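You operate a simulated robot arm through the tools that you are given. There is no shell and no other tool. Be economical: measure what you need, move in short steps, check, and stop when the job is done.

You are at the controls of a simulated two-armed robot. One attempt, no reset.

Task
Turn the flow dial to 5. Take the blue tub and leave it on the yellow mark on the sample table. Take the blue parts bin from the top of the frame bench and put it on the second store rack shelf from the top. Pick up the blue mug with one hand, pass it to the other hand and put it on the roller side of the sample table. Stack the sealant can marked "fast set" from the top of the frame bench on top of the sealant can marked "hot melt". Stack the clipboard that says "done" from the top of the frame bench on top of the clipboard labelled "open". Pull the sample drawer open. Any order will do. Set down upright: blue mug.

Only the result counts: the job must be done as asked and must still hold three seconds after the hand-in. Knocking over, shifting, dropping, spilling or breaking anything else fails it.

Robot
Two 7-joint arms with fingered hands on one trunk, on a base that drives. Base frame: it is fixed to the floor where the robot stands at the start and does not move with it; the origin is under the middle of the robot, x ahead of it, y to its left, z up. Lengths are in m, angles in degrees, forces in N, time in s.
The left shoulder is at the start at [0.06, 0.126, 1.205], the right one opposite. With the tool pointing down near the work surface each hand reaches from about 0.36 to 0.72 m from the robot's upright axis, wherever it stands, measured 20 degrees to its own side. Places, roughly: blue mug (12x8x10 cm) [-16.1, 6.4, 1.3]; blue tub [-15.75, 0.75, 1]; clipboard [-17.25, 0.5, 0.75]; flow dial [0.5, 0.2, 1]; parts bin [-16.25, 0.5, 1]; roller side of the sample table [-17.6, 4.2, 0.8]; sample drawer [0, 6.8, 0.8]; sealant can [-16.5, 0.75, 1]; second store rack shelf [-19.6, 1.1, 1.4]; yellow mark on the sample table (13x17 cm) [-17.5, 4.8, 0.84]. Payload 2.5 kg a hand.
Tool frame (each hand has its own): the origin (TCP) lies between the finger pads and is the grasp point; the fingertips stand 0.03 m ahead of it; z points along the fingers, y is the line along which they close. Largest opening 0.104 m; the body of the gripper starts 0.035 m behind the TCP. The gripper is a hand of 5 fingers: y runs from the thumb to the fingers, the wrist lies at [-0.015, -0.104, -0.178] in the tool frame, and closing takes about 1.5 s.
Orientation is that of the tool frame in the base frame, as a unit quaternion [w, x, y, z]. With the fingers straight down and the wrist toward the robot, the tool's x, y and z point along [0, 1, 0], [1, 0, 0] and [0, 0, -1] of the base frame.

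Tools
- The arms move only by the tool play_rows. It takes "left_targets", "right_targets" or both (then of equal length, played together; a hand with none holds still); each is a list of rows, each a list of 6 numbers: the shift along the tool's x, y, z in m, then the turn, a rotation vector about the tool's x, y, z in degrees. In form: [[dx, dy, dz, rx, ry, rz], ...]. A call has 1 to 8 rows; each row is the pose to reach, as a shift and turn from the pose commanded when the call began, along the tool's axes at that moment. "left_gripper" and "right_gripper" are, for a hand that has rows, the finger opening in m, from 0 to 0.104, set as the call begins (left out, the last holds). Each row takes 0.2 s and may step no farther than 0.05 m and 8.6 degrees from the row before; otherwise, or with a gripper value out of range, the whole call is refused. A pose out of reach is approached as far as the arm can. The call stops where the force on the tool passes 40 N (or 10 N more than at its start, if that is more) or the arm is blocked; 0.2 s more then pass. Each finger travels about 0.153 m/s and halts on what it meets, pressing with about 29 N; the grip force reading is that of the motor and also rises with nothing between the fingers. The clock runs only during rows and for 0.2 s after the last one: add rows that repeat a pose to give the fingers time. The reply holds the time, the measured pose of the TCP, the force on the tool along the base axes, the opening and the grip force, in the units named above and with some noise, with the torque about the TCP (base axes, N m) and any sound that the robot's microphone picked up.
- Cameras (640 x 400 px; columns grow to the right, rows downward): "scene" is now at [0.1203, 0.0179, 1.4025]; the picture's right is [0.21, -0.98, 0.00], its down [-0.65, -0.14, -0.74] and it looks along [0.73, 0.16, -0.67] (base axes); focal length 259 px, centre (320, 200). "left" rides on the left gripper at [-0.08, -0.078, -0.141] in its tool frame; the picture's right is [-0.78, -0.30, 0.56], its down [0.53, -0.78, 0.33] and it looks along [0.33, 0.56, 0.76] (tool axes); focal length 247 px, centre (320, 200). "right" rides on the right gripper at [0.08, -0.078, -0.141] in its tool frame; the picture's right is [-0.78, 0.30, -0.56], its down [-0.53, -0.78, 0.33] and it looks along [-0.33, 0.56, 0.76] (tool axes); focal length 247 px, centre (320, 200).
- capture(camera): a new picture of that camera. The clock stands still meanwhile.
- lift_body(by): slides the trunk up (or, below 0, down) by that many m; the arms and the scene camera ride with it, the base frame stays. It gives what a move gives, with no picture.
- steer(legs): drives the robot by 1 to 6 legs, each [ahead, left, turn to the left] in m, m and degrees, along the robot's own axes; the way and the turn of a leg run together, so that a leg with both is an arc; at most 1.5 m and 180 degrees a leg. The arms and the cameras ride along, it lands a little off, and it stops where it bumps. It gives what a move gives.
- set_grasp(shape, hand): the hand has 5 fingers and takes this shape, open, in about a second: jaw (thumb against the fingers, like two jaws); tri (thumb and two fingers); tip (a fingertip pinch); poke (one finger out to press); point (the index stretched); flat (the hand flat); cup (the hand cupped); fist (a fist). The gripper value then closes the fingers along that shape, each until it touches; the sizes above hold for jaw. It gives what a move gives, with no picture.
- head_to(pan, tilt): turns the head with the scene camera to pan (to the left, within 86 degrees either way) and tilt (down, from -29 to 69), counted from straight ahead of the robot. It gives what a move gives.
- pixel_to_xyz(camera, pixels): for up to 12 pixels [column, row] of the newest picture of that camera ("zoom" is the newest enlarged one), the place [x, y, z] in the base frame of the surface seen there, good to about 0.003 m. The clock stands still meanwhile.
- zoom(camera, box): a new picture of the part [left, top, right, bottom] of that camera's present view, enlarged. The clock stands still meanwhile.
- sign_off(): hands the job in; it is judged then, once.

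Go step by step. Measure first, check grasps and placings, and put right what went wrong. The budget is 131 turns and 146 pictures, counting those below and the enlarged ones. Unless the task says otherwise, let go and move clear before handing in, and close with one line.

The tools are called after ">>>" as name(argument=value, ...) on one line, values as JSON. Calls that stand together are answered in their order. play_rows: Moves the arms, as the interface text tells. Its arguments: {"type":"object","properties":{"left_targets":{"type":"array","items":{"type":"array","items":{"type":"number"}}},"left_gripper":{"type":"number"},"right_targets":{"type":"array","items":{"type":"array","items":{"type":"number"}}},"right_gripper":{"type":"number"}},"required":[]} The other tools are called the same way: lift_body (by) slides the trunk up or down; set_grasp (shape, hand) gives the hand a shape; steer (legs) drives the base; head_to (pan, tilt) turns the head that bears the scene camera; capture (camera) takes a picture; pixel_to_xyz (camera, pixels) gives the place of the surface under pixels of a picture; zoom (camera, box) takes an enlarged picture of a part of a camera's view; sign_off () hands the job in.

At the start:

```text
clock: 0.0
left_ee_pos: [0.4397, 0.3003, 1.1503]
left_tool_rot: [0.0, 0.707, 0.707, 0.0]
left_contact_force: [-0.2, 0.2, -0.6]
left_moment: [0.01, -0.01, 0.02]
left_gripper_width: 0.1038
left_gripper_force: 0.0
left_shape: jaw
right_ee_pos: [0.5182, -0.1155, 1.1408]
right_tool_rot: [0.0, 0.707, 0.707, 0.0]
right_contact_force: [-0.2, 0.7, 0.4]
right_moment: [0.02, 0.01, 0.0]
right_gripper_width: 0.1037
right_gripper_force: 0.1
right_shape: jaw
trunk travel left (down, up): [-0.6, 0.34]
robot x, y, heading: [0.0029, 0.0002, 0.2]
head pan, tilt: [12.3, 42.0]
```

scene: 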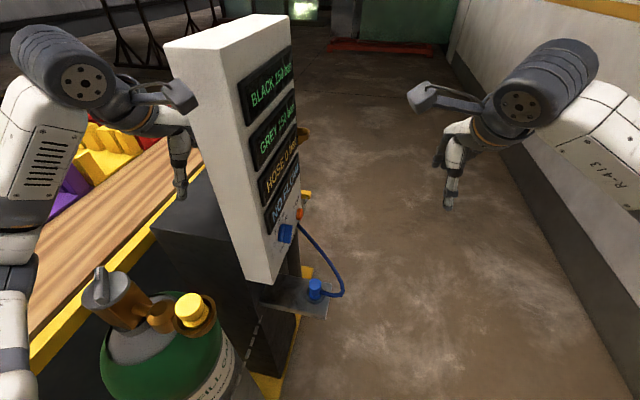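
right: 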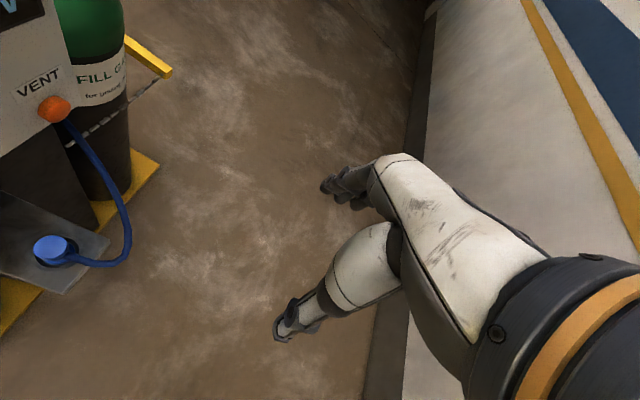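
left: 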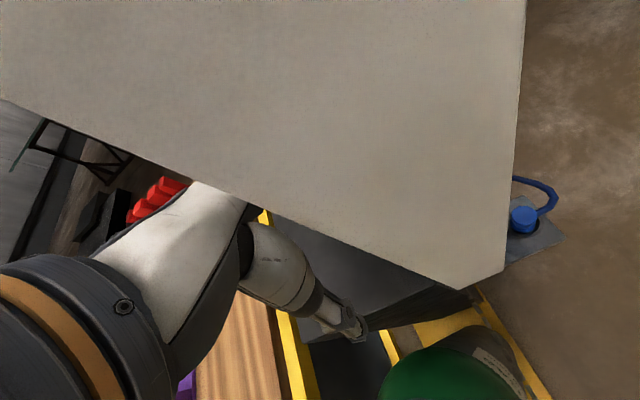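

The scene shows a panel (screens near 270,130) with a blue dial near (285,233). I'll enlarge that part and measure it.

>>> zoom(camera="scene", box=[220, 40, 360, 320])

>>> pixel_to_xyz(camera="scene", pixels=[[285, 233], [300, 213], [250, 255], [270, 280], [285, 60], [316, 288], [240, 60], [190, 35], [280, 248], [292, 222]])

```text
1.43 times, centred on (290, 180) of scene
```

zoom: 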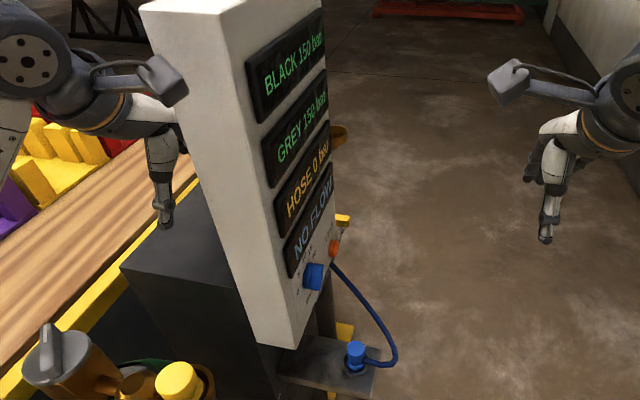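

```text
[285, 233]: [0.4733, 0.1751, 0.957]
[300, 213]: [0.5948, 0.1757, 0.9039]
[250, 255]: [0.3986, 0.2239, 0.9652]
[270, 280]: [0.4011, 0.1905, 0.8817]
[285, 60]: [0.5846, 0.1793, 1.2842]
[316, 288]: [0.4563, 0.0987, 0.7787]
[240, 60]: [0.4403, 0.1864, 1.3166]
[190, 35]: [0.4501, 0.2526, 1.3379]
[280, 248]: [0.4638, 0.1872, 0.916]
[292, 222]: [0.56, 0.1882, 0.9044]
```

The panel face sits at y≈0.187 and faces -y, with the dial at about (0.473, 0.175, 0.957). I need a frontal view, so I'll check how much room there is on the right.

>>> head_to(pan=-50, tilt=45)

>>> capture(camera="scene")

>>> pixel_to_xyz(camera="scene", pixels=[[320, 200], [200, 100], [320, 100], [420, 200], [100, 250], [320, 350], [500, 300]])

```text
clock: 1.3
left_ee_pos: [0.4394, 0.301, 1.1521]
left_tool_rot: [0.0, 0.707, 0.707, 0.0]
left_contact_force: [-0.5, 0.3, 0.5]
left_moment: [-0.01, -0.01, 0.01]
left_gripper_width: 0.1039
left_gripper_force: 0.1
left_shape: jaw
right_ee_pos: [0.5189, -0.1162, 1.1416]
right_tool_rot: [0.0, 0.708, 0.707, 0.0]
right_contact_force: [-1.3, 0.1, -0.2]
right_moment: [0.02, -0.01, -0.02]
right_gripper_width: 0.1037
right_gripper_force: 0.1
right_shape: jaw
trunk travel left (down, up): [-0.6, 0.34]
robot x, y, heading: [0.0001, 0.0011, 0.5]
head pan, tilt: [-50.0, 45.0]
```

```text
141 pictures are left
```

scene: 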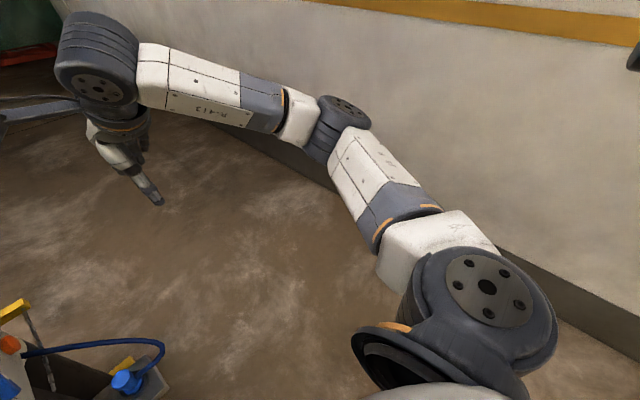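

```text
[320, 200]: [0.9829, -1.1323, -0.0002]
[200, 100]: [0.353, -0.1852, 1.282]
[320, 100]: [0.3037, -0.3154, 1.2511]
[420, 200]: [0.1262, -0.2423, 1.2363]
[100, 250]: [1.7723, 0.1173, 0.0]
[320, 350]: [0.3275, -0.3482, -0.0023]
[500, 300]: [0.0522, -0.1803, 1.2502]
```

The right side is open floor. I'll raise the trunk so the hands clear the panel top (1.34), then back off, move right and turn to face it.

>>> lift_body(by=0.32)

>>> steer(legs=[[-0.25, 0, 0], [0, -0.5, 0], [0.55, 0, 0], [0, 0, 90]])

>>> head_to(pan=0, tilt=45)

>>> capture(camera="scene")

```text
clock: 4.5
left_ee_pos: [0.4395, 0.3001, 1.4699]
left_tool_rot: [0.0, 0.708, 0.706, 0.0]
left_contact_force: [0.7, 0.2, 0.2]
left_moment: [0.02, 0.03, 0.03]
left_gripper_width: 0.1038
left_gripper_force: 0.1
left_shape: jaw
right_ee_pos: [0.5182, -0.1179, 1.4608]
right_tool_rot: [0.001, 0.707, 0.707, 0.0]
right_contact_force: [-1.0, 0.3, -0.4]
right_moment: [-0.03, -0.03, 0.01]
right_gripper_width: 0.1037
right_gripper_force: 0.0
right_shape: jaw
trunk travel left (down, up): [-0.92, 0.02]
robot x, y, heading: [-0.0016, 0.0013, 0.2]
head pan, tilt: [-50.0, 45.0]
```

```text
clock: 15.6
left_ee_pos: [-0.0066, -0.0445, 1.4712]
left_tool_rot: [0.0, -0.024, 1.0, 0.0]
left_contact_force: [-0.5, -0.1, 0.2]
left_moment: [0.03, 0.02, 0.04]
left_gripper_width: 0.1038
left_gripper_force: 0.0
left_shape: jaw
right_ee_pos: [0.4058, 0.0541, 1.4596]
right_tool_rot: [0.0, -0.024, 1.0, 0.0]
right_contact_force: [-0.3, -0.2, 0.8]
right_moment: [0.03, -0.02, -0.01]
right_gripper_width: 0.1039
right_gripper_force: 0.1
right_shape: jaw
trunk travel left (down, up): [-0.92, 0.02]
robot x, y, heading: [0.3114, -0.4691, 93.0]
head pan, tilt: [-50.0, 45.0]
```

```text
clock: 16.7
left_ee_pos: [-0.0069, -0.0443, 1.4718]
left_tool_rot: [0.0, -0.025, 1.0, 0.0]
left_contact_force: [0.5, 0.4, 0.4]
left_moment: [0.02, -0.04, 0.01]
left_gripper_width: 0.1038
left_gripper_force: 0.1
left_shape: jaw
right_ee_pos: [0.4052, 0.055, 1.4615]
right_tool_rot: [0.001, -0.024, 1.0, 0.0]
right_contact_force: [0.6, -0.9, 0.7]
right_moment: [-0.02, -0.04, -0.02]
right_gripper_width: 0.1036
right_gripper_force: 0.0
right_shape: jaw
trunk travel left (down, up): [-0.92, 0.02]
robot x, y, heading: [0.3172, -0.4675, 92.7]
head pan, tilt: [0.0, 45.0]
```

```text
140 pictures are left
```

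scene: 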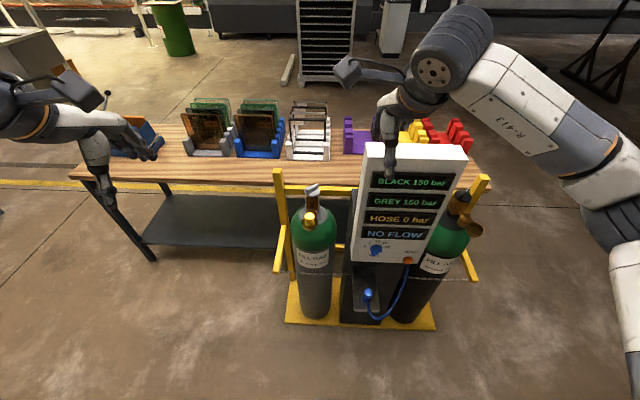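

>>> zoom(camera="scene", box=[340, 210, 440, 280])

>>> zoom(camera="scene", box=[280, 180, 480, 320])

>>> pixel_to_xyz(camera="scene", pixels=[[376, 249], [376, 245], [390, 262], [360, 255], [425, 255], [408, 261], [369, 293], [312, 230]])

```text
5.71 times, centred on (390, 245) of scene
```

zoom: 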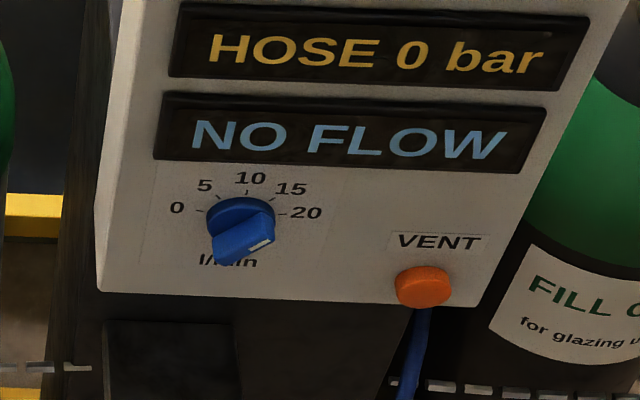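

```text
2.86 times, centred on (380, 250) of scene
```

zoom: 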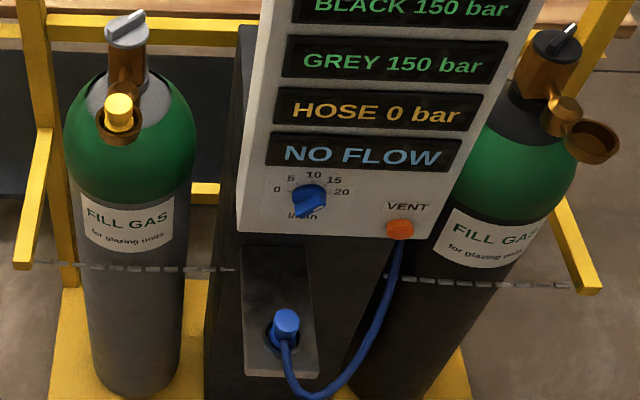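

```text
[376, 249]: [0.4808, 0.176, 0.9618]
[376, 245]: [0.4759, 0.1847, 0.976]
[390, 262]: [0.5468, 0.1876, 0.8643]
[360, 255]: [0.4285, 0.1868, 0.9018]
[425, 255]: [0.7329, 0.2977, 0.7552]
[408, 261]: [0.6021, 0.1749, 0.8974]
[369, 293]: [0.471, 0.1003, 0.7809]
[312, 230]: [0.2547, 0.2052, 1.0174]
```

The dial scale runs from 0 at the left, through 10 at the top, to 20 at the right. The knob pointer is ambiguous from above, so I'll back off a little and lower the trunk for a straight view.

>>> steer(legs=[[-0.2, 0, 0]])

>>> lift_body(by=-0.55)

>>> head_to(pan=-10, tilt=20)

>>> capture(camera="scene")

>>> capture(camera="right")

```text
clock: 18.3
left_ee_pos: [0.0022, -0.2424, 1.4701]
left_tool_rot: [0.0, -0.026, 1.0, 0.0]
left_contact_force: [0.6, 0.2, 1.3]
left_moment: [-0.01, -0.04, -0.01]
left_gripper_width: 0.1034
left_gripper_force: 0.1
left_shape: jaw
right_ee_pos: [0.4147, -0.1431, 1.4608]
right_tool_rot: [0.0, -0.027, 1.0, -0.001]
right_contact_force: [0.2, 0.4, 0.6]
right_moment: [0.02, -0.03, 0.0]
right_gripper_width: 0.1037
right_gripper_force: 0.0
right_shape: jaw
trunk travel left (down, up): [-0.92, 0.02]
robot x, y, heading: [0.3269, -0.6685, 93.0]
head pan, tilt: [0.0, 45.0]
```

```text
refused: -0.55 is not a number from -0.4 to 0.4
```

```text
clock: 19.2
left_ee_pos: [0.0027, -0.2428, 1.4705]
left_tool_rot: [0.0, -0.026, 1.0, -0.001]
left_contact_force: [0.4, 0.5, -0.4]
left_moment: [0.01, 0.0, -0.02]
left_gripper_width: 0.1038
left_gripper_force: 0.1
left_shape: jaw
right_ee_pos: [0.4137, -0.1438, 1.4596]
right_tool_rot: [0.0, -0.026, 1.0, 0.0]
right_contact_force: [0.1, -0.8, 0.1]
right_moment: [-0.01, 0.02, -0.01]
right_gripper_width: 0.1038
right_gripper_force: 0.0
right_shape: jaw
trunk travel left (down, up): [-0.92, 0.02]
robot x, y, heading: [0.3254, -0.6655, 93.0]
head pan, tilt: [-10.0, 20.0]
```

```text
137 pictures are left
```

scene: 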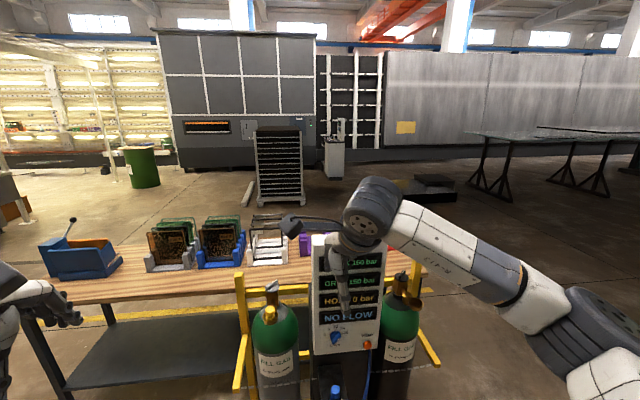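

```text
136 pictures are left
```

right: 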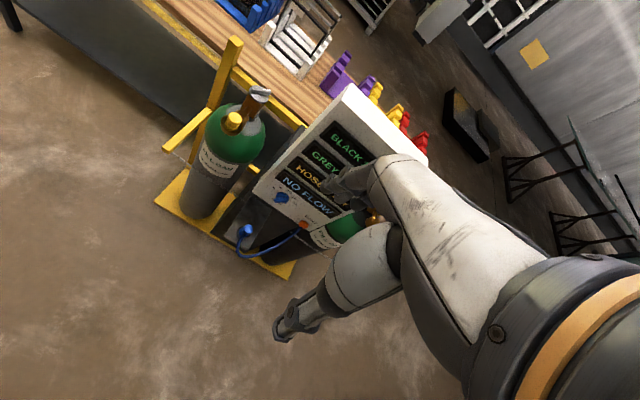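

I'll lower by 0.4 and pitch the right hand so its fingers point forward, in two calls.

>>> lift_body(by=-0.4)

>>> play_rows(right_targets=[[0, 0, 0, -8.2, 0, 0], [0, 0, 0, -16.4, 0, 0], [0, 0, 0, -24.6, 0, 0], [0, 0, 0, -32.8, 0, 0], [0, 0, 0, -41, 0, 0], [0, 0, 0, -49.2, 0, 0], [0, 0, 0, -57.4, 0, 0], [0, 0, 0, -65.6, 0, 0]])

>>> play_rows(right_targets=[[0, 0, 0, -8.2, 0, 0], [0, 0, 0, -16.4, 0, 0], [0, 0, 0, -24.4, 0, 0]])

>>> zoom(camera="scene", box=[270, 160, 450, 280])

>>> capture(camera="right")

```text
clock: 23.0
left_ee_pos: [0.001, -0.2427, 1.0712]
left_tool_rot: [-0.001, -0.026, 1.0, 0.0]
left_contact_force: [0.5, 0.4, -0.2]
left_moment: [-0.01, -0.02, 0.02]
left_gripper_width: 0.1034
left_gripper_force: 0.1
left_shape: jaw
right_ee_pos: [0.4138, -0.1417, 1.0613]
right_tool_rot: [0.0, -0.027, 1.0, 0.0]
right_contact_force: [0.0, -0.4, 0.4]
right_moment: [0.03, -0.03, 0.01]
right_gripper_width: 0.1035
right_gripper_force: 0.1
right_shape: jaw
trunk travel left (down, up): [-0.52, 0.42]
robot x, y, heading: [0.3262, -0.6671, 93.0]
head pan, tilt: [-10.0, 20.0]
```

```text
clock: 24.8
left_ee_pos: [0.0026, -0.2423, 1.0709]
left_tool_rot: [0.0, -0.027, 1.0, 0.0]
left_contact_force: [-0.9, 0.5, 0.5]
left_moment: [0.01, 0.02, 0.02]
left_gripper_width: 0.1037
left_gripper_force: 0.1
left_shape: jaw
right_ee_pos: [0.4038, -0.1455, 1.0608]
right_tool_rot: [-0.015, -0.036, 0.94, 0.338]
right_contact_force: [-0.1, 0.6, 0.0]
right_moment: [0.0, 0.01, 0.02]
right_gripper_width: 0.1038
right_gripper_force: 0.0
right_shape: jaw
right hand out of reach, approached as far as the arm can: row 5, 6, 7, 8
trunk travel left (down, up): [-0.52, 0.42]
robot x, y, heading: [0.3232, -0.6678, 92.9]
head pan, tilt: [-10.0, 20.0]
```

```text
clock: 25.6
left_ee_pos: [0.002, -0.2425, 1.0723]
left_tool_rot: [0.0, -0.026, 1.0, 0.0]
left_contact_force: [-0.1, -0.5, 0.7]
left_moment: [-0.03, 0.01, 0.01]
left_gripper_width: 0.1036
left_gripper_force: 0.1
left_shape: jaw
right_ee_pos: [0.4027, -0.1454, 1.0617]
right_tool_rot: [-0.014, -0.035, 0.941, 0.337]
right_contact_force: [0.0, 0.3, 0.7]
right_moment: [0.0, 0.02, -0.03]
right_gripper_width: 0.1039
right_gripper_force: 0.0
right_shape: jaw
right hand out of reach, approached as far as the arm can: row 1, 2, 3
trunk travel left (down, up): [-0.52, 0.42]
robot x, y, heading: [0.3234, -0.6677, 93.1]
head pan, tilt: [-10.0, 20.0]
```

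```text
3.33 times, centred on (360, 220) of scene
```

zoom: 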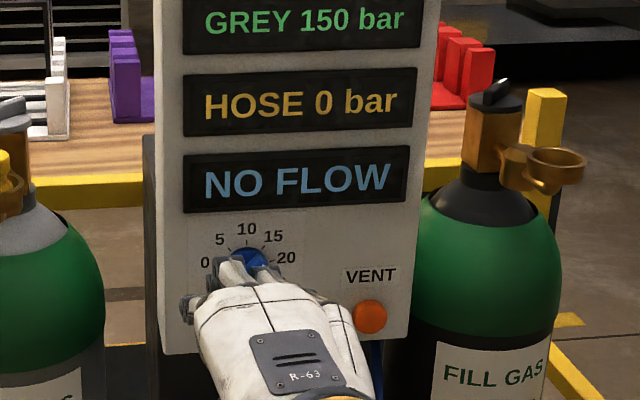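

```text
134 pictures are left
```

right: 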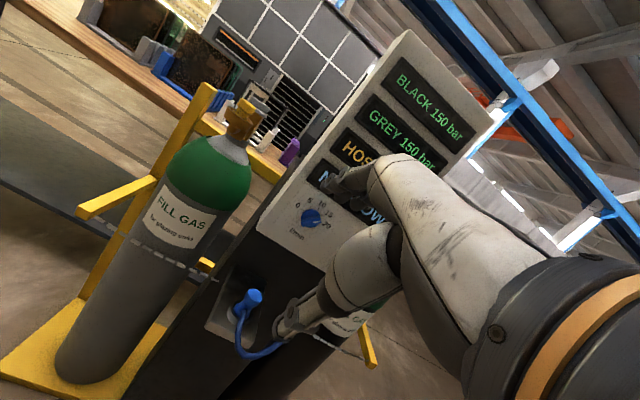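

>>> zoom(camera="right", box=[270, 180, 350, 240])

>>> play_rows(right_targets=[[0, 0, 0, -5, 0, 0], [0, 0, 0, -5, 0, 0]])

```text
6.67 times, centred on (310, 210) of right
```

zoom: 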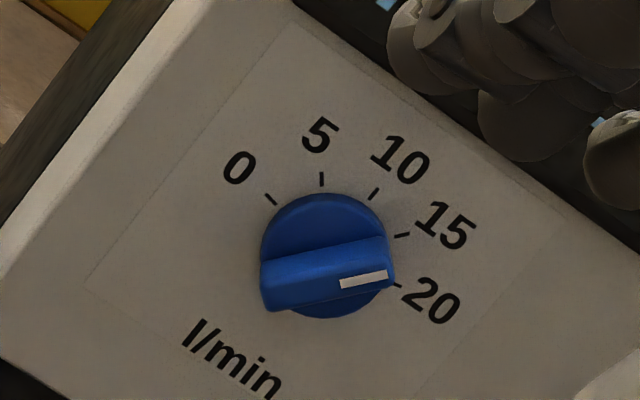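

```text
clock: 26.2
left_ee_pos: [0.0017, -0.243, 1.0705]
left_tool_rot: [0.0, -0.026, 1.0, 0.0]
left_contact_force: [-0.2, -0.5, -0.1]
left_moment: [-0.02, 0.01, 0.03]
left_gripper_width: 0.1036
left_gripper_force: 0.1
left_shape: jaw
right_ee_pos: [0.4023, -0.1464, 1.0631]
right_tool_rot: [-0.014, -0.036, 0.941, 0.338]
right_contact_force: [0.1, 1.1, 0.0]
right_moment: [-0.02, -0.01, -0.02]
right_gripper_width: 0.1038
right_gripper_force: 0.1
right_shape: jaw
right hand out of reach, approached as far as the arm can: row 1, 2
trunk travel left (down, up): [-0.52, 0.42]
robot x, y, heading: [0.3275, -0.6673, 93.1]
head pan, tilt: [-10.0, 20.0]
```

The pointer sits near 15 (about 45° above the right, white mark at (365,280) in the zoom), so it needs about 90° counter-clockwise. The wrist is too folded here, so I'll extend the hand forward while pitching.

>>> play_rows(right_targets=[[-0.01, 0.01, 0.018, 0, 0, 0], [-0.02, 0.02, 0.036, -3, 0, 0], [-0.03, 0.03, 0.054, -9, 0, 0], [-0.04, 0.04, 0.072, -16, 0, 0], [-0.05, 0.05, 0.09, -24, 0, 0], [-0.06, 0.06, 0.108, -32, 0, 0], [-0.07, 0.067, 0.126, -40, 0, 0], [-0.07, 0.074, 0.144, -48, 0, 0]])

```text
clock: 28.0
left_ee_pos: [-0.0005, -0.2427, 1.0705]
left_tool_rot: [0.002, -0.026, 1.0, 0.0]
left_contact_force: [0.1, -0.2, 0.7]
left_moment: [0.03, -0.04, -0.02]
left_gripper_width: 0.1038
left_gripper_force: 0.0
left_shape: jaw
right_ee_pos: [0.2689, -0.0945, 1.1337]
right_tool_rot: [-0.012, 0.019, 0.752, 0.659]
right_contact_force: [-0.6, 0.5, 0.3]
right_moment: [-0.01, 0.02, -0.03]
right_gripper_width: 0.1039
right_gripper_force: 0.0
right_shape: jaw
right hand out of reach, approached as far as the arm can: row 2, 3, 4, 5, 6, 7, 8
trunk travel left (down, up): [-0.52, 0.42]
robot x, y, heading: [0.3246, -0.6659, 92.9]
head pan, tilt: [-10.0, 20.0]
```

>>> play_rows(right_targets=[[0, 0, 0, 0, 0, 0], [0, 0, 0, 0, 0, 0]])

>>> head_to(pan=-15, tilt=30)

>>> capture(camera="scene")

```text
clock: 28.6
left_ee_pos: [0.002, -0.2435, 1.0713]
left_tool_rot: [0.0, -0.026, 1.0, 0.0]
left_contact_force: [0.1, -0.4, -0.7]
left_moment: [0.0, -0.02, 0.0]
left_gripper_width: 0.1036
left_gripper_force: 0.1
left_shape: jaw
right_ee_pos: [0.2696, -0.0948, 1.1308]
right_tool_rot: [-0.015, 0.017, 0.754, 0.657]
right_contact_force: [-0.3, 0.1, -0.5]
right_moment: [-0.02, 0.02, -0.02]
right_gripper_width: 0.1039
right_gripper_force: 0.1
right_shape: jaw
trunk travel left (down, up): [-0.52, 0.42]
robot x, y, heading: [0.3271, -0.6662, 93.2]
head pan, tilt: [-10.0, 20.0]
```

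```text
clock: 29.4
left_ee_pos: [0.0026, -0.242, 1.0703]
left_tool_rot: [0.0, -0.026, 1.0, 0.001]
left_contact_force: [-1.3, 0.3, -0.3]
left_moment: [0.02, 0.0, -0.05]
left_gripper_width: 0.1038
left_gripper_force: 0.1
left_shape: jaw
right_ee_pos: [0.269, -0.0948, 1.1328]
right_tool_rot: [-0.014, 0.018, 0.754, 0.656]
right_contact_force: [0.2, 0.4, -0.4]
right_moment: [0.0, -0.02, -0.01]
right_gripper_width: 0.1039
right_gripper_force: 0.0
right_shape: jaw
trunk travel left (down, up): [-0.52, 0.42]
robot x, y, heading: [0.3278, -0.6669, 93.1]
head pan, tilt: [-15.0, 30.0]
```

```text
132 pictures are left
```

scene: 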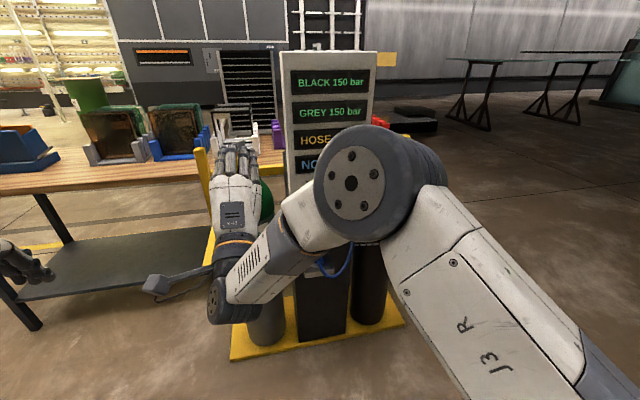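

The hand is now nearly horizontal, at x=0.269. Pushing the bar with one finger needs only small shifts, so I'll take the poke shape, drive right and lower to the dial's height.

>>> set_grasp(shape="poke", hand="right")

>>> steer(legs=[[0, -0.2, -3]])

>>> lift_body(by=-0.15)

>>> capture(camera="right")

>>> capture(camera="scene")

```text
clock: 30.3
left_ee_pos: [0.0021, -0.2431, 1.0707]
left_tool_rot: [0.0, -0.025, 1.0, 0.0]
left_contact_force: [0.4, 0.2, -0.3]
left_moment: [0.01, -0.01, -0.01]
left_gripper_width: 0.1037
left_gripper_force: 0.1
left_shape: jaw
right_ee_pos: [0.2698, -0.0939, 1.1329]
right_tool_rot: [-0.013, 0.019, 0.754, 0.656]
right_contact_force: [0.0, -0.1, -1.0]
right_moment: [-0.05, -0.02, 0.0]
right_gripper_width: 0.0
right_gripper_force: 0.1
right_shape: poke
trunk travel left (down, up): [-0.52, 0.42]
robot x, y, heading: [0.3269, -0.6646, 93.1]
head pan, tilt: [-15.0, 30.0]
```

```text
clock: 31.9
left_ee_pos: [0.2329, -0.2207, 1.0716]
left_tool_rot: [0.0, 0.004, 1.0, -0.001]
left_contact_force: [-0.2, -0.5, 0.7]
left_moment: [-0.01, 0.03, 0.01]
left_gripper_width: 0.1037
left_gripper_force: 0.0
left_shape: jaw
right_ee_pos: [0.5097, -0.0871, 1.1313]
right_tool_rot: [0.005, 0.04, 0.753, 0.657]
right_contact_force: [-0.8, -0.8, -1.0]
right_moment: [0.01, -0.05, 0.01]
right_gripper_width: 0.0
right_gripper_force: 0.0
right_shape: poke
trunk travel left (down, up): [-0.52, 0.42]
robot x, y, heading: [0.5297, -0.6652, 89.6]
head pan, tilt: [-15.0, 30.0]
```

```text
clock: 33.6
left_ee_pos: [0.2329, -0.2199, 0.9205]
left_tool_rot: [0.0, 0.003, 1.0, -0.001]
left_contact_force: [0.2, 0.4, 0.3]
left_moment: [0.05, -0.04, -0.01]
left_gripper_width: 0.1039
left_gripper_force: 0.0
left_shape: jaw
right_ee_pos: [0.5086, -0.0877, 0.9813]
right_tool_rot: [0.005, 0.04, 0.753, 0.656]
right_contact_force: [-0.3, -0.4, 0.2]
right_moment: [0.06, 0.03, 0.0]
right_gripper_width: 0.0
right_gripper_force: 0.0
right_shape: poke
trunk travel left (down, up): [-0.37, 0.57]
robot x, y, heading: [0.5343, -0.6653, 89.4]
head pan, tilt: [-15.0, 30.0]
```

```text
131 pictures are left
```

right: 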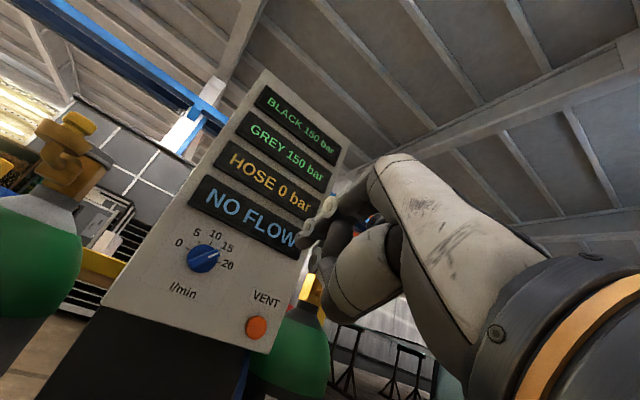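

```text
130 pictures are left
```

scene: 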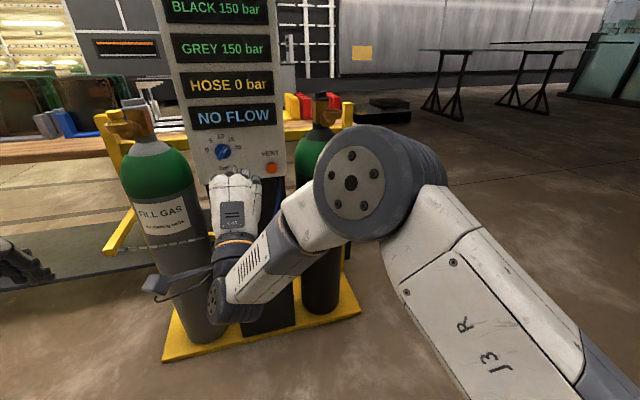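

>>> zoom(camera="right", box=[160, 220, 256, 280])

>>> pixel_to_xyz(camera="zoom", pixels=[[320, 200], [300, 220], [330, 280], [260, 300], [350, 210], [230, 280]])

>>> zoom(camera="scene", box=[180, 120, 300, 200])

>>> zoom(camera="right", box=[280, 170, 380, 270])

```text
6.67 times, centred on (208, 250) of right
```

zoom: 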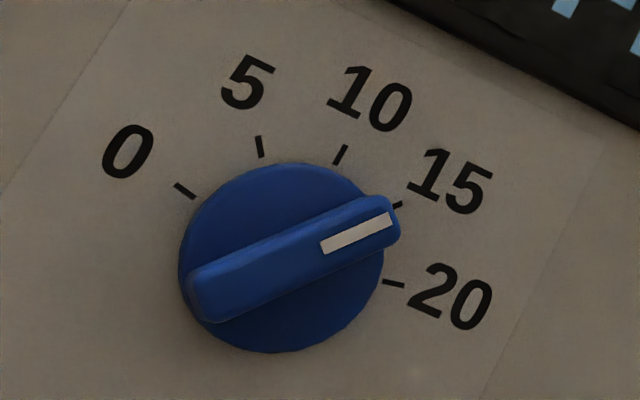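

```text
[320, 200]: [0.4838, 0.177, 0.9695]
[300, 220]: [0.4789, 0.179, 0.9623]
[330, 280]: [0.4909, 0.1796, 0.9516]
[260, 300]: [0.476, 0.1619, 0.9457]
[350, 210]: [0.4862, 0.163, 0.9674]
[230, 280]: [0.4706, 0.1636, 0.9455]
```

```text
5.00 times, centred on (240, 160) of scene
```

zoom: 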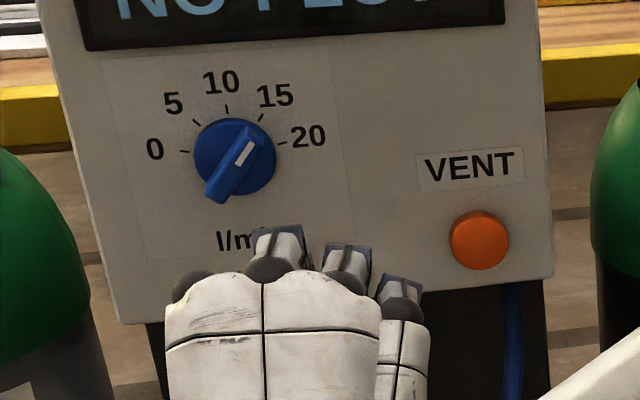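

```text
4.00 times, centred on (330, 220) of right
```

zoom: 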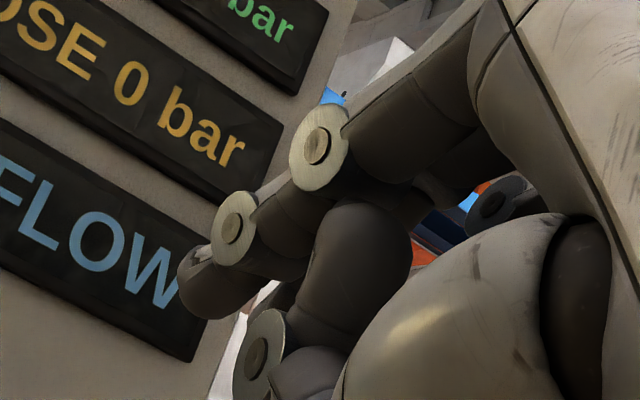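

>>> pixel_to_xyz(camera="zoom", pixels=[[205, 255], [190, 275], [195, 300], [230, 310], [235, 230], [320, 150], [265, 350], [360, 260], [250, 270]])

```text
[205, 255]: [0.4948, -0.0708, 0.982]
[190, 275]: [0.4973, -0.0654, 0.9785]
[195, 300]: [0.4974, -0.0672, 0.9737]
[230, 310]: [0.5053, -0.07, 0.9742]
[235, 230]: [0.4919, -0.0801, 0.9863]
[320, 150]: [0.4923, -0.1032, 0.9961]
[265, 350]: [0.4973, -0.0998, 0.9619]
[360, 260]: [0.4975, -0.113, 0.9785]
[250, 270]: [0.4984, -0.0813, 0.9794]
```

The index fingertip is at about (0.500, -0.066, 0.979). The bar's front is at y 0.162, centred on (0.479, 0.956) and pointing at 15. I'll drive 0.18 closer and lower 0.025.

>>> steer(legs=[[0.18, 0, 0]])

>>> lift_body(by=-0.026)

>>> play_rows(right_targets=[[-0.01, 0, 0, 0, 0, 0]])

>>> zoom(camera="right", box=[200, 140, 360, 300])

```text
clock: 35.1
left_ee_pos: [0.2361, -0.0383, 0.9213]
left_tool_rot: [-0.001, 0.005, 1.0, 0.0]
left_contact_force: [0.0, -0.8, -0.1]
left_moment: [0.04, 0.01, 0.02]
left_gripper_width: 0.1036
left_gripper_force: 0.0
left_shape: jaw
right_ee_pos: [0.5128, 0.0925, 0.9814]
right_tool_rot: [0.007, 0.042, 0.752, 0.657]
right_contact_force: [-0.7, 0.2, 0.0]
right_moment: [0.0, -0.01, -0.01]
right_gripper_width: 0.0001
right_gripper_force: 0.1
right_shape: poke
trunk travel left (down, up): [-0.37, 0.57]
robot x, y, heading: [0.5282, -0.4825, 89.4]
head pan, tilt: [-15.0, 30.0]
```

```text
clock: 35.9
left_ee_pos: [0.2361, -0.0388, 0.8942]
left_tool_rot: [0.0, 0.006, 1.0, 0.0]
left_contact_force: [0.5, -0.2, -0.5]
left_moment: [0.02, 0.06, 0.0]
left_gripper_width: 0.1035
left_gripper_force: 0.1
left_shape: jaw
right_ee_pos: [0.5126, 0.0938, 0.9558]
right_tool_rot: [0.006, 0.041, 0.753, 0.657]
right_contact_force: [0.3, 0.0, -0.2]
right_moment: [0.0, -0.01, 0.0]
right_gripper_width: 0.0001
right_gripper_force: 0.1
right_shape: poke
trunk travel left (down, up): [-0.344, 0.596]
robot x, y, heading: [0.5343, -0.4839, 89.3]
head pan, tilt: [-15.0, 30.0]
```

```text
clock: 36.3
left_ee_pos: [0.2367, -0.0389, 0.8953]
left_tool_rot: [0.0, 0.006, 1.0, 0.0]
left_contact_force: [-0.7, -0.4, 0.1]
left_moment: [-0.02, -0.02, -0.02]
left_gripper_width: 0.1038
left_gripper_force: 0.0
left_shape: jaw
right_ee_pos: [0.52, 0.0905, 0.9572]
right_tool_rot: [0.007, 0.044, 0.754, 0.655]
right_contact_force: [0.3, 0.4, 0.1]
right_moment: [-0.01, -0.02, -0.01]
right_gripper_width: 0.0001
right_gripper_force: 0.0
right_shape: poke
right hand out of reach, approached as far as the arm can: row 1
trunk travel left (down, up): [-0.344, 0.596]
robot x, y, heading: [0.5337, -0.4813, 89.3]
head pan, tilt: [-15.0, 30.0]
```

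```text
2.50 times, centred on (280, 220) of right
```

zoom: 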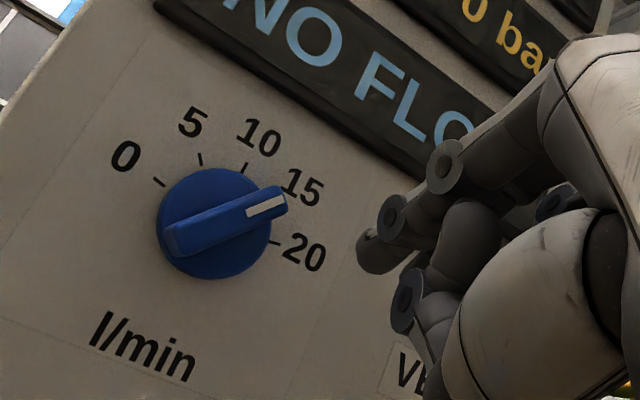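

The tip is right of the bar's pointer end and clear of it. I'll advance 0.055 to sit beside the bar.

>>> play_rows(right_targets=[[0.001, 0.002, 0.014, 0, 0, 0], [0.002, 0.004, 0.028, 0, 0, 0], [0.003, 0.006, 0.042, 0, 0, 0], [0.0035, 0.0075, 0.053, 0, 0, 0]])

>>> zoom(camera="right", box=[200, 140, 360, 300])

>>> zoom(camera="scene", box=[160, 70, 320, 170])

```text
clock: 37.3
left_ee_pos: [0.2366, -0.0384, 0.8937]
left_tool_rot: [0.0, 0.006, 1.0, 0.0]
left_contact_force: [-0.2, 1.0, 0.6]
left_moment: [0.0, 0.0, 0.0]
left_gripper_width: 0.1037
left_gripper_force: 0.0
left_shape: jaw
right_ee_pos: [0.504, 0.1251, 0.9705]
right_tool_rot: [0.007, 0.044, 0.754, 0.655]
right_contact_force: [-0.1, 0.3, 0.4]
right_moment: [0.0, 0.01, -0.01]
right_gripper_width: 0.0
right_gripper_force: 0.0
right_shape: poke
right hand out of reach, approached as far as the arm can: row 1, 2, 3, 4
trunk travel left (down, up): [-0.344, 0.596]
robot x, y, heading: [0.5309, -0.4832, 89.6]
head pan, tilt: [-15.0, 30.0]
```

```text
2.50 times, centred on (280, 220) of right
```

zoom: 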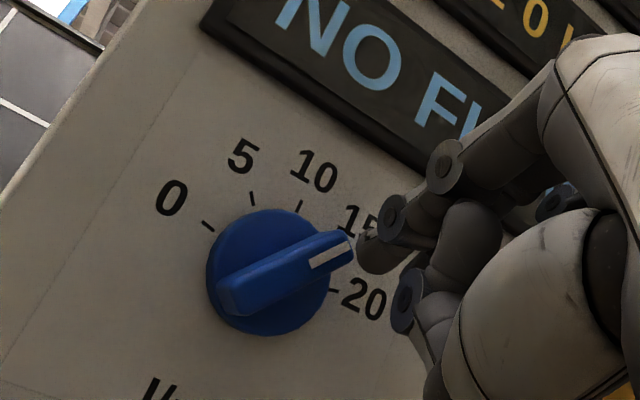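

```text
4.00 times, centred on (240, 120) of scene
```

zoom: 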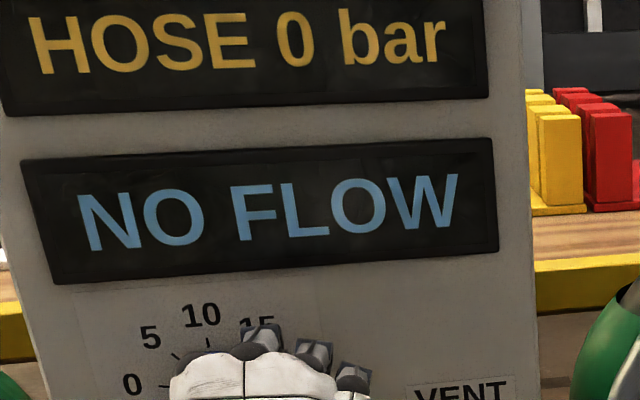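

The arm is at its wrist limit. I'll retreat slightly and relax the pitch by 20°, so that it has room to translate.

>>> play_rows(right_targets=[[0, 0, -0.01, 0, 0, 0], [0, 0, -0.02, 5, 0, 0], [-0.005, 0, -0.02, 13, 0, 0], [-0.015, 0, -0.02, 20, 0, 0]])

>>> play_rows(right_targets=[[-0.01, 0, 0, 0, 0, 0], [-0.01, 0, 0, 0, 0, 0]])

```text
clock: 38.3
left_ee_pos: [0.236, -0.039, 0.8963]
left_tool_rot: [0.0, 0.005, 1.0, 0.0]
left_contact_force: [0.2, -0.1, 0.2]
left_moment: [-0.02, -0.04, 0.03]
left_gripper_width: 0.1038
left_gripper_force: 0.1
left_shape: jaw
right_ee_pos: [0.5178, 0.1031, 0.973]
right_tool_rot: [-0.001, 0.041, 0.856, 0.515]
right_contact_force: [-0.4, -0.3, 0.7]
right_moment: [0.02, -0.01, -0.04]
right_gripper_width: 0.0001
right_gripper_force: 0.1
right_shape: poke
trunk travel left (down, up): [-0.344, 0.596]
robot x, y, heading: [0.5312, -0.4808, 89.6]
head pan, tilt: [-15.0, 30.0]
```

```text
clock: 38.9
left_ee_pos: [0.2362, -0.039, 0.8955]
left_tool_rot: [0.0, 0.005, 1.0, 0.001]
left_contact_force: [-0.3, 0.2, 0.5]
left_moment: [-0.04, 0.02, 0.01]
left_gripper_width: 0.1039
left_gripper_force: 0.1
left_shape: jaw
right_ee_pos: [0.5281, 0.1015, 0.9724]
right_tool_rot: [-0.002, 0.041, 0.856, 0.516]
right_contact_force: [0.5, -0.4, 0.5]
right_moment: [0.0, -0.04, 0.04]
right_gripper_width: 0.0001
right_gripper_force: 0.2
right_shape: poke
trunk travel left (down, up): [-0.344, 0.596]
robot x, y, heading: [0.5357, -0.4819, 89.0]
head pan, tilt: [-15.0, 30.0]
```

The arm now moves freely. I'll advance to beside the bar again.

>>> play_rows(right_targets=[[0.0045, 0.004, 0.015, 0, 0, 0], [0.009, 0.008, 0.03, 0, 0, 0], [0.0136, 0.0117, 0.042, 0, 0, 0]])

>>> zoom(camera="right", box=[200, 140, 360, 300])

>>> pixel_to_xyz(camera="zoom", pixels=[[360, 250], [370, 262], [390, 270], [320, 250], [240, 290]])

```text
clock: 39.7
left_ee_pos: [0.2355, -0.0376, 0.8953]
left_tool_rot: [0.0, 0.005, 1.0, 0.0]
left_contact_force: [-0.4, 0.0, -1.0]
left_moment: [0.0, -0.01, -0.03]
left_gripper_width: 0.1036
left_gripper_force: 0.2
left_shape: jaw
right_ee_pos: [0.5165, 0.1457, 0.9639]
right_tool_rot: [-0.001, 0.042, 0.855, 0.516]
right_contact_force: [0.4, 0.0, 0.2]
right_moment: [-0.03, 0.05, 0.0]
right_gripper_width: 0.0
right_gripper_force: 0.0
right_shape: poke
trunk travel left (down, up): [-0.344, 0.596]
robot x, y, heading: [0.5345, -0.4811, 89.6]
head pan, tilt: [-15.0, 30.0]
```

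```text
2.50 times, centred on (280, 220) of right
```

zoom: 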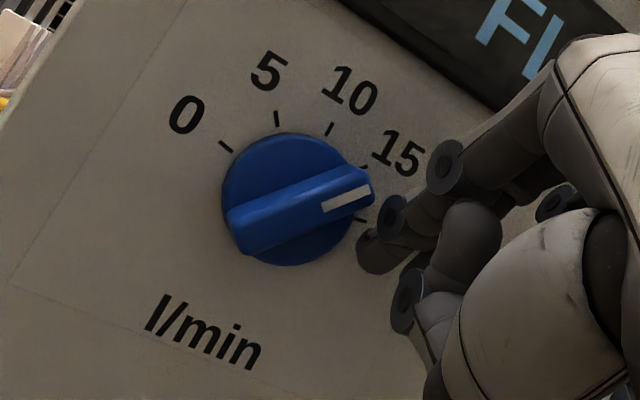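

```text
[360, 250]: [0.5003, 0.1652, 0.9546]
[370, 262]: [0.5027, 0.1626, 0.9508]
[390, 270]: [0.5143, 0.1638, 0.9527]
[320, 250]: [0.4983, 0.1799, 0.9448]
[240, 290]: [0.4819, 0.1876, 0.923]
```

The tip centre is at about (0.508, 0.166, 0.955), just right of the bar. I'll push along an arc to bring the pointer over the top.

>>> play_rows(right_targets=[[0.0003, 0.0019, 0.0035, 0, 0, 0], [0.0096, 0.0033, 0.002, 0, 0, 0], [0.0121, 0.0098, -0.0015, 0, 0, 0], [0.017, 0.0148, -0.0046, 0, 0, 0], [0.0239, 0.0177, -0.0067, 0, 0, 0], [0.0282, 0.0182, -0.0073, 0, 0, 0]])

>>> zoom(camera="right", box=[200, 140, 360, 300])

```text
clock: 41.1
left_ee_pos: [0.2354, -0.0381, 0.8957]
left_tool_rot: [0.0, 0.005, 1.0, 0.0]
left_contact_force: [0.0, -0.8, -0.1]
left_moment: [-0.02, -0.01, 0.0]
left_gripper_width: 0.1036
left_gripper_force: 0.1
left_shape: jaw
right_ee_pos: [0.4871, 0.1509, 0.9856]
right_tool_rot: [-0.001, 0.042, 0.856, 0.516]
right_contact_force: [-0.1, -0.7, 1.0]
right_moment: [0.02, 0.03, -0.08]
right_gripper_width: 0.0
right_gripper_force: 0.0
right_shape: poke
trunk travel left (down, up): [-0.344, 0.596]
robot x, y, heading: [0.5316, -0.4865, 89.4]
head pan, tilt: [-15.0, 30.0]
```

```text
2.50 times, centred on (280, 220) of right
```

zoom: 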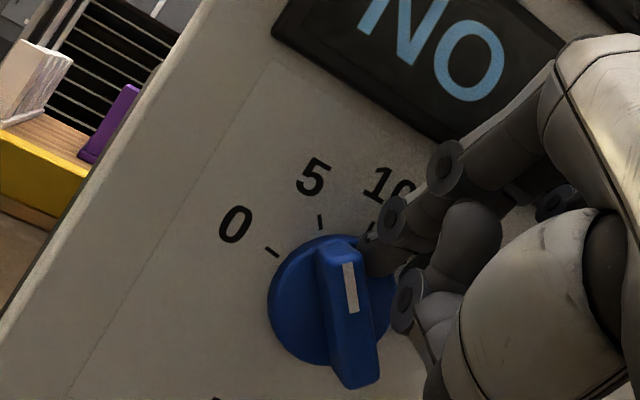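

The bar now points nearly at 5. I'll back the finger off and read the dial from several views.

>>> play_rows(right_targets=[[-0.01, 0, 0, 0, 0, 0], [-0.015, -0.01, -0.02, 0, 0, 0], [-0.02, -0.03, -0.05, 0, 0, 0], [-0.03, -0.06, -0.08, 0, 0, 0]])

>>> steer(legs=[[-0.2, 0, 0]])

>>> zoom(camera="right", box=[150, 100, 310, 200])

>>> zoom(camera="scene", box=[190, 100, 270, 160])

```text
clock: 42.1
left_ee_pos: [0.2362, -0.0388, 0.8949]
left_tool_rot: [0.0, 0.005, 1.0, 0.001]
left_contact_force: [0.8, 0.4, -0.8]
left_moment: [-0.03, 0.02, 0.0]
left_gripper_width: 0.1039
left_gripper_force: 0.0
left_shape: jaw
right_ee_pos: [0.5122, 0.0503, 0.968]
right_tool_rot: [-0.001, 0.042, 0.856, 0.516]
right_contact_force: [0.6, 0.3, 0.3]
right_moment: [0.01, 0.02, 0.03]
right_gripper_width: 0.0003
right_gripper_force: 0.0
right_shape: poke
trunk travel left (down, up): [-0.344, 0.596]
robot x, y, heading: [0.5303, -0.4819, 89.4]
head pan, tilt: [-15.0, 30.0]
```

```text
clock: 43.7
left_ee_pos: [0.2309, -0.2408, 0.8952]
left_tool_rot: [0.0, 0.0, 1.0, 0.0]
left_contact_force: [-0.4, -0.2, 0.0]
left_moment: [-0.02, -0.02, -0.03]
left_gripper_width: 0.1038
left_gripper_force: 0.0
left_shape: jaw
right_ee_pos: [0.5062, -0.1501, 0.968]
right_tool_rot: [-0.002, 0.039, 0.855, 0.516]
right_contact_force: [-0.3, -0.1, 0.0]
right_moment: [0.0, -0.02, 0.0]
right_gripper_width: 0.0001
right_gripper_force: 0.1
right_shape: poke
trunk travel left (down, up): [-0.344, 0.596]
robot x, y, heading: [0.5315, -0.6819, 90.1]
head pan, tilt: [-15.0, 30.0]
```

```text
4.00 times, centred on (230, 150) of right
```

zoom: 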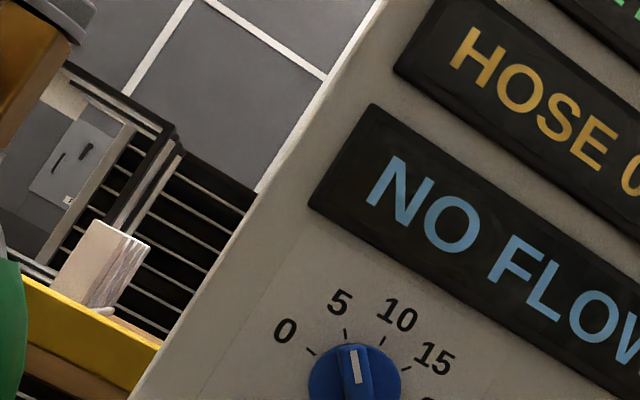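

```text
6.67 times, centred on (230, 130) of scene
```

zoom: 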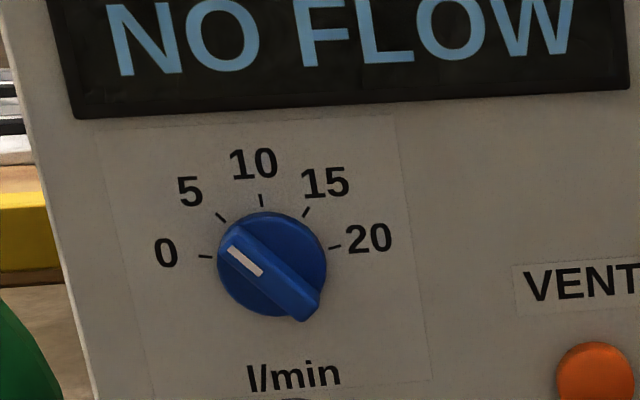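

The two angled views disagree slightly. I'll drop the camera to the dial's height for a square-on reading.

>>> lift_body(by=-0.18)

>>> head_to(pan=4, tilt=2)

>>> capture(camera="scene")

```text
clock: 45.7
left_ee_pos: [0.2314, -0.2412, 0.7146]
left_tool_rot: [0.0, 0.0, 1.0, 0.001]
left_contact_force: [0.0, -0.5, -0.1]
left_moment: [-0.01, 0.01, 0.01]
left_gripper_width: 0.1037
left_gripper_force: 0.1
left_shape: jaw
right_ee_pos: [0.5062, -0.15, 0.7875]
right_tool_rot: [-0.003, 0.038, 0.856, 0.516]
right_contact_force: [-0.7, 0.2, -0.1]
right_moment: [0.01, -0.01, 0.03]
right_gripper_width: 0.0
right_gripper_force: 0.0
right_shape: poke
trunk travel left (down, up): [-0.164, 0.776]
robot x, y, heading: [0.5293, -0.6829, 89.5]
head pan, tilt: [-15.0, 30.0]
```

```text
clock: 46.6
left_ee_pos: [0.2315, -0.2408, 0.7147]
left_tool_rot: [0.0, 0.002, 1.0, -0.001]
left_contact_force: [-0.3, -0.6, 0.3]
left_moment: [0.0, -0.01, 0.0]
left_gripper_width: 0.1038
left_gripper_force: 0.0
left_shape: jaw
right_ee_pos: [0.5056, -0.149, 0.7873]
right_tool_rot: [-0.002, 0.039, 0.855, 0.516]
right_contact_force: [-0.5, -0.7, 0.2]
right_moment: [0.01, -0.02, 0.0]
right_gripper_width: 0.0001
right_gripper_force: 0.1
right_shape: poke
trunk travel left (down, up): [-0.164, 0.776]
robot x, y, heading: [0.533, -0.6816, 89.9]
head pan, tilt: [4.0, 2.0]
```

```text
119 pictures are left
```

scene: 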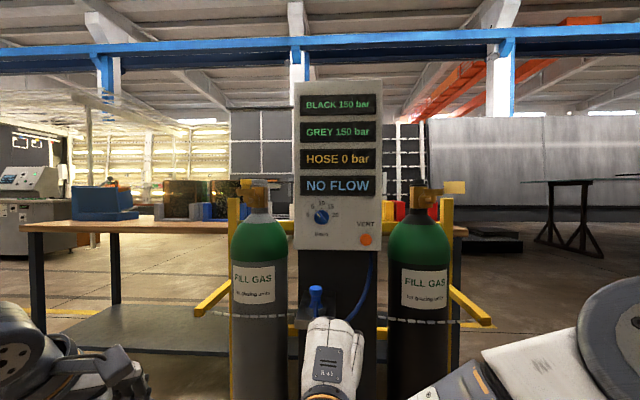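

>>> zoom(camera="scene", box=[301, 200, 341, 240])

```text
10.00 times, centred on (321, 220) of scene
```

zoom: 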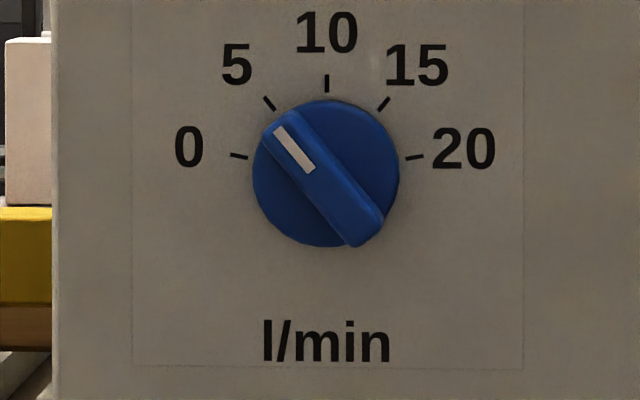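

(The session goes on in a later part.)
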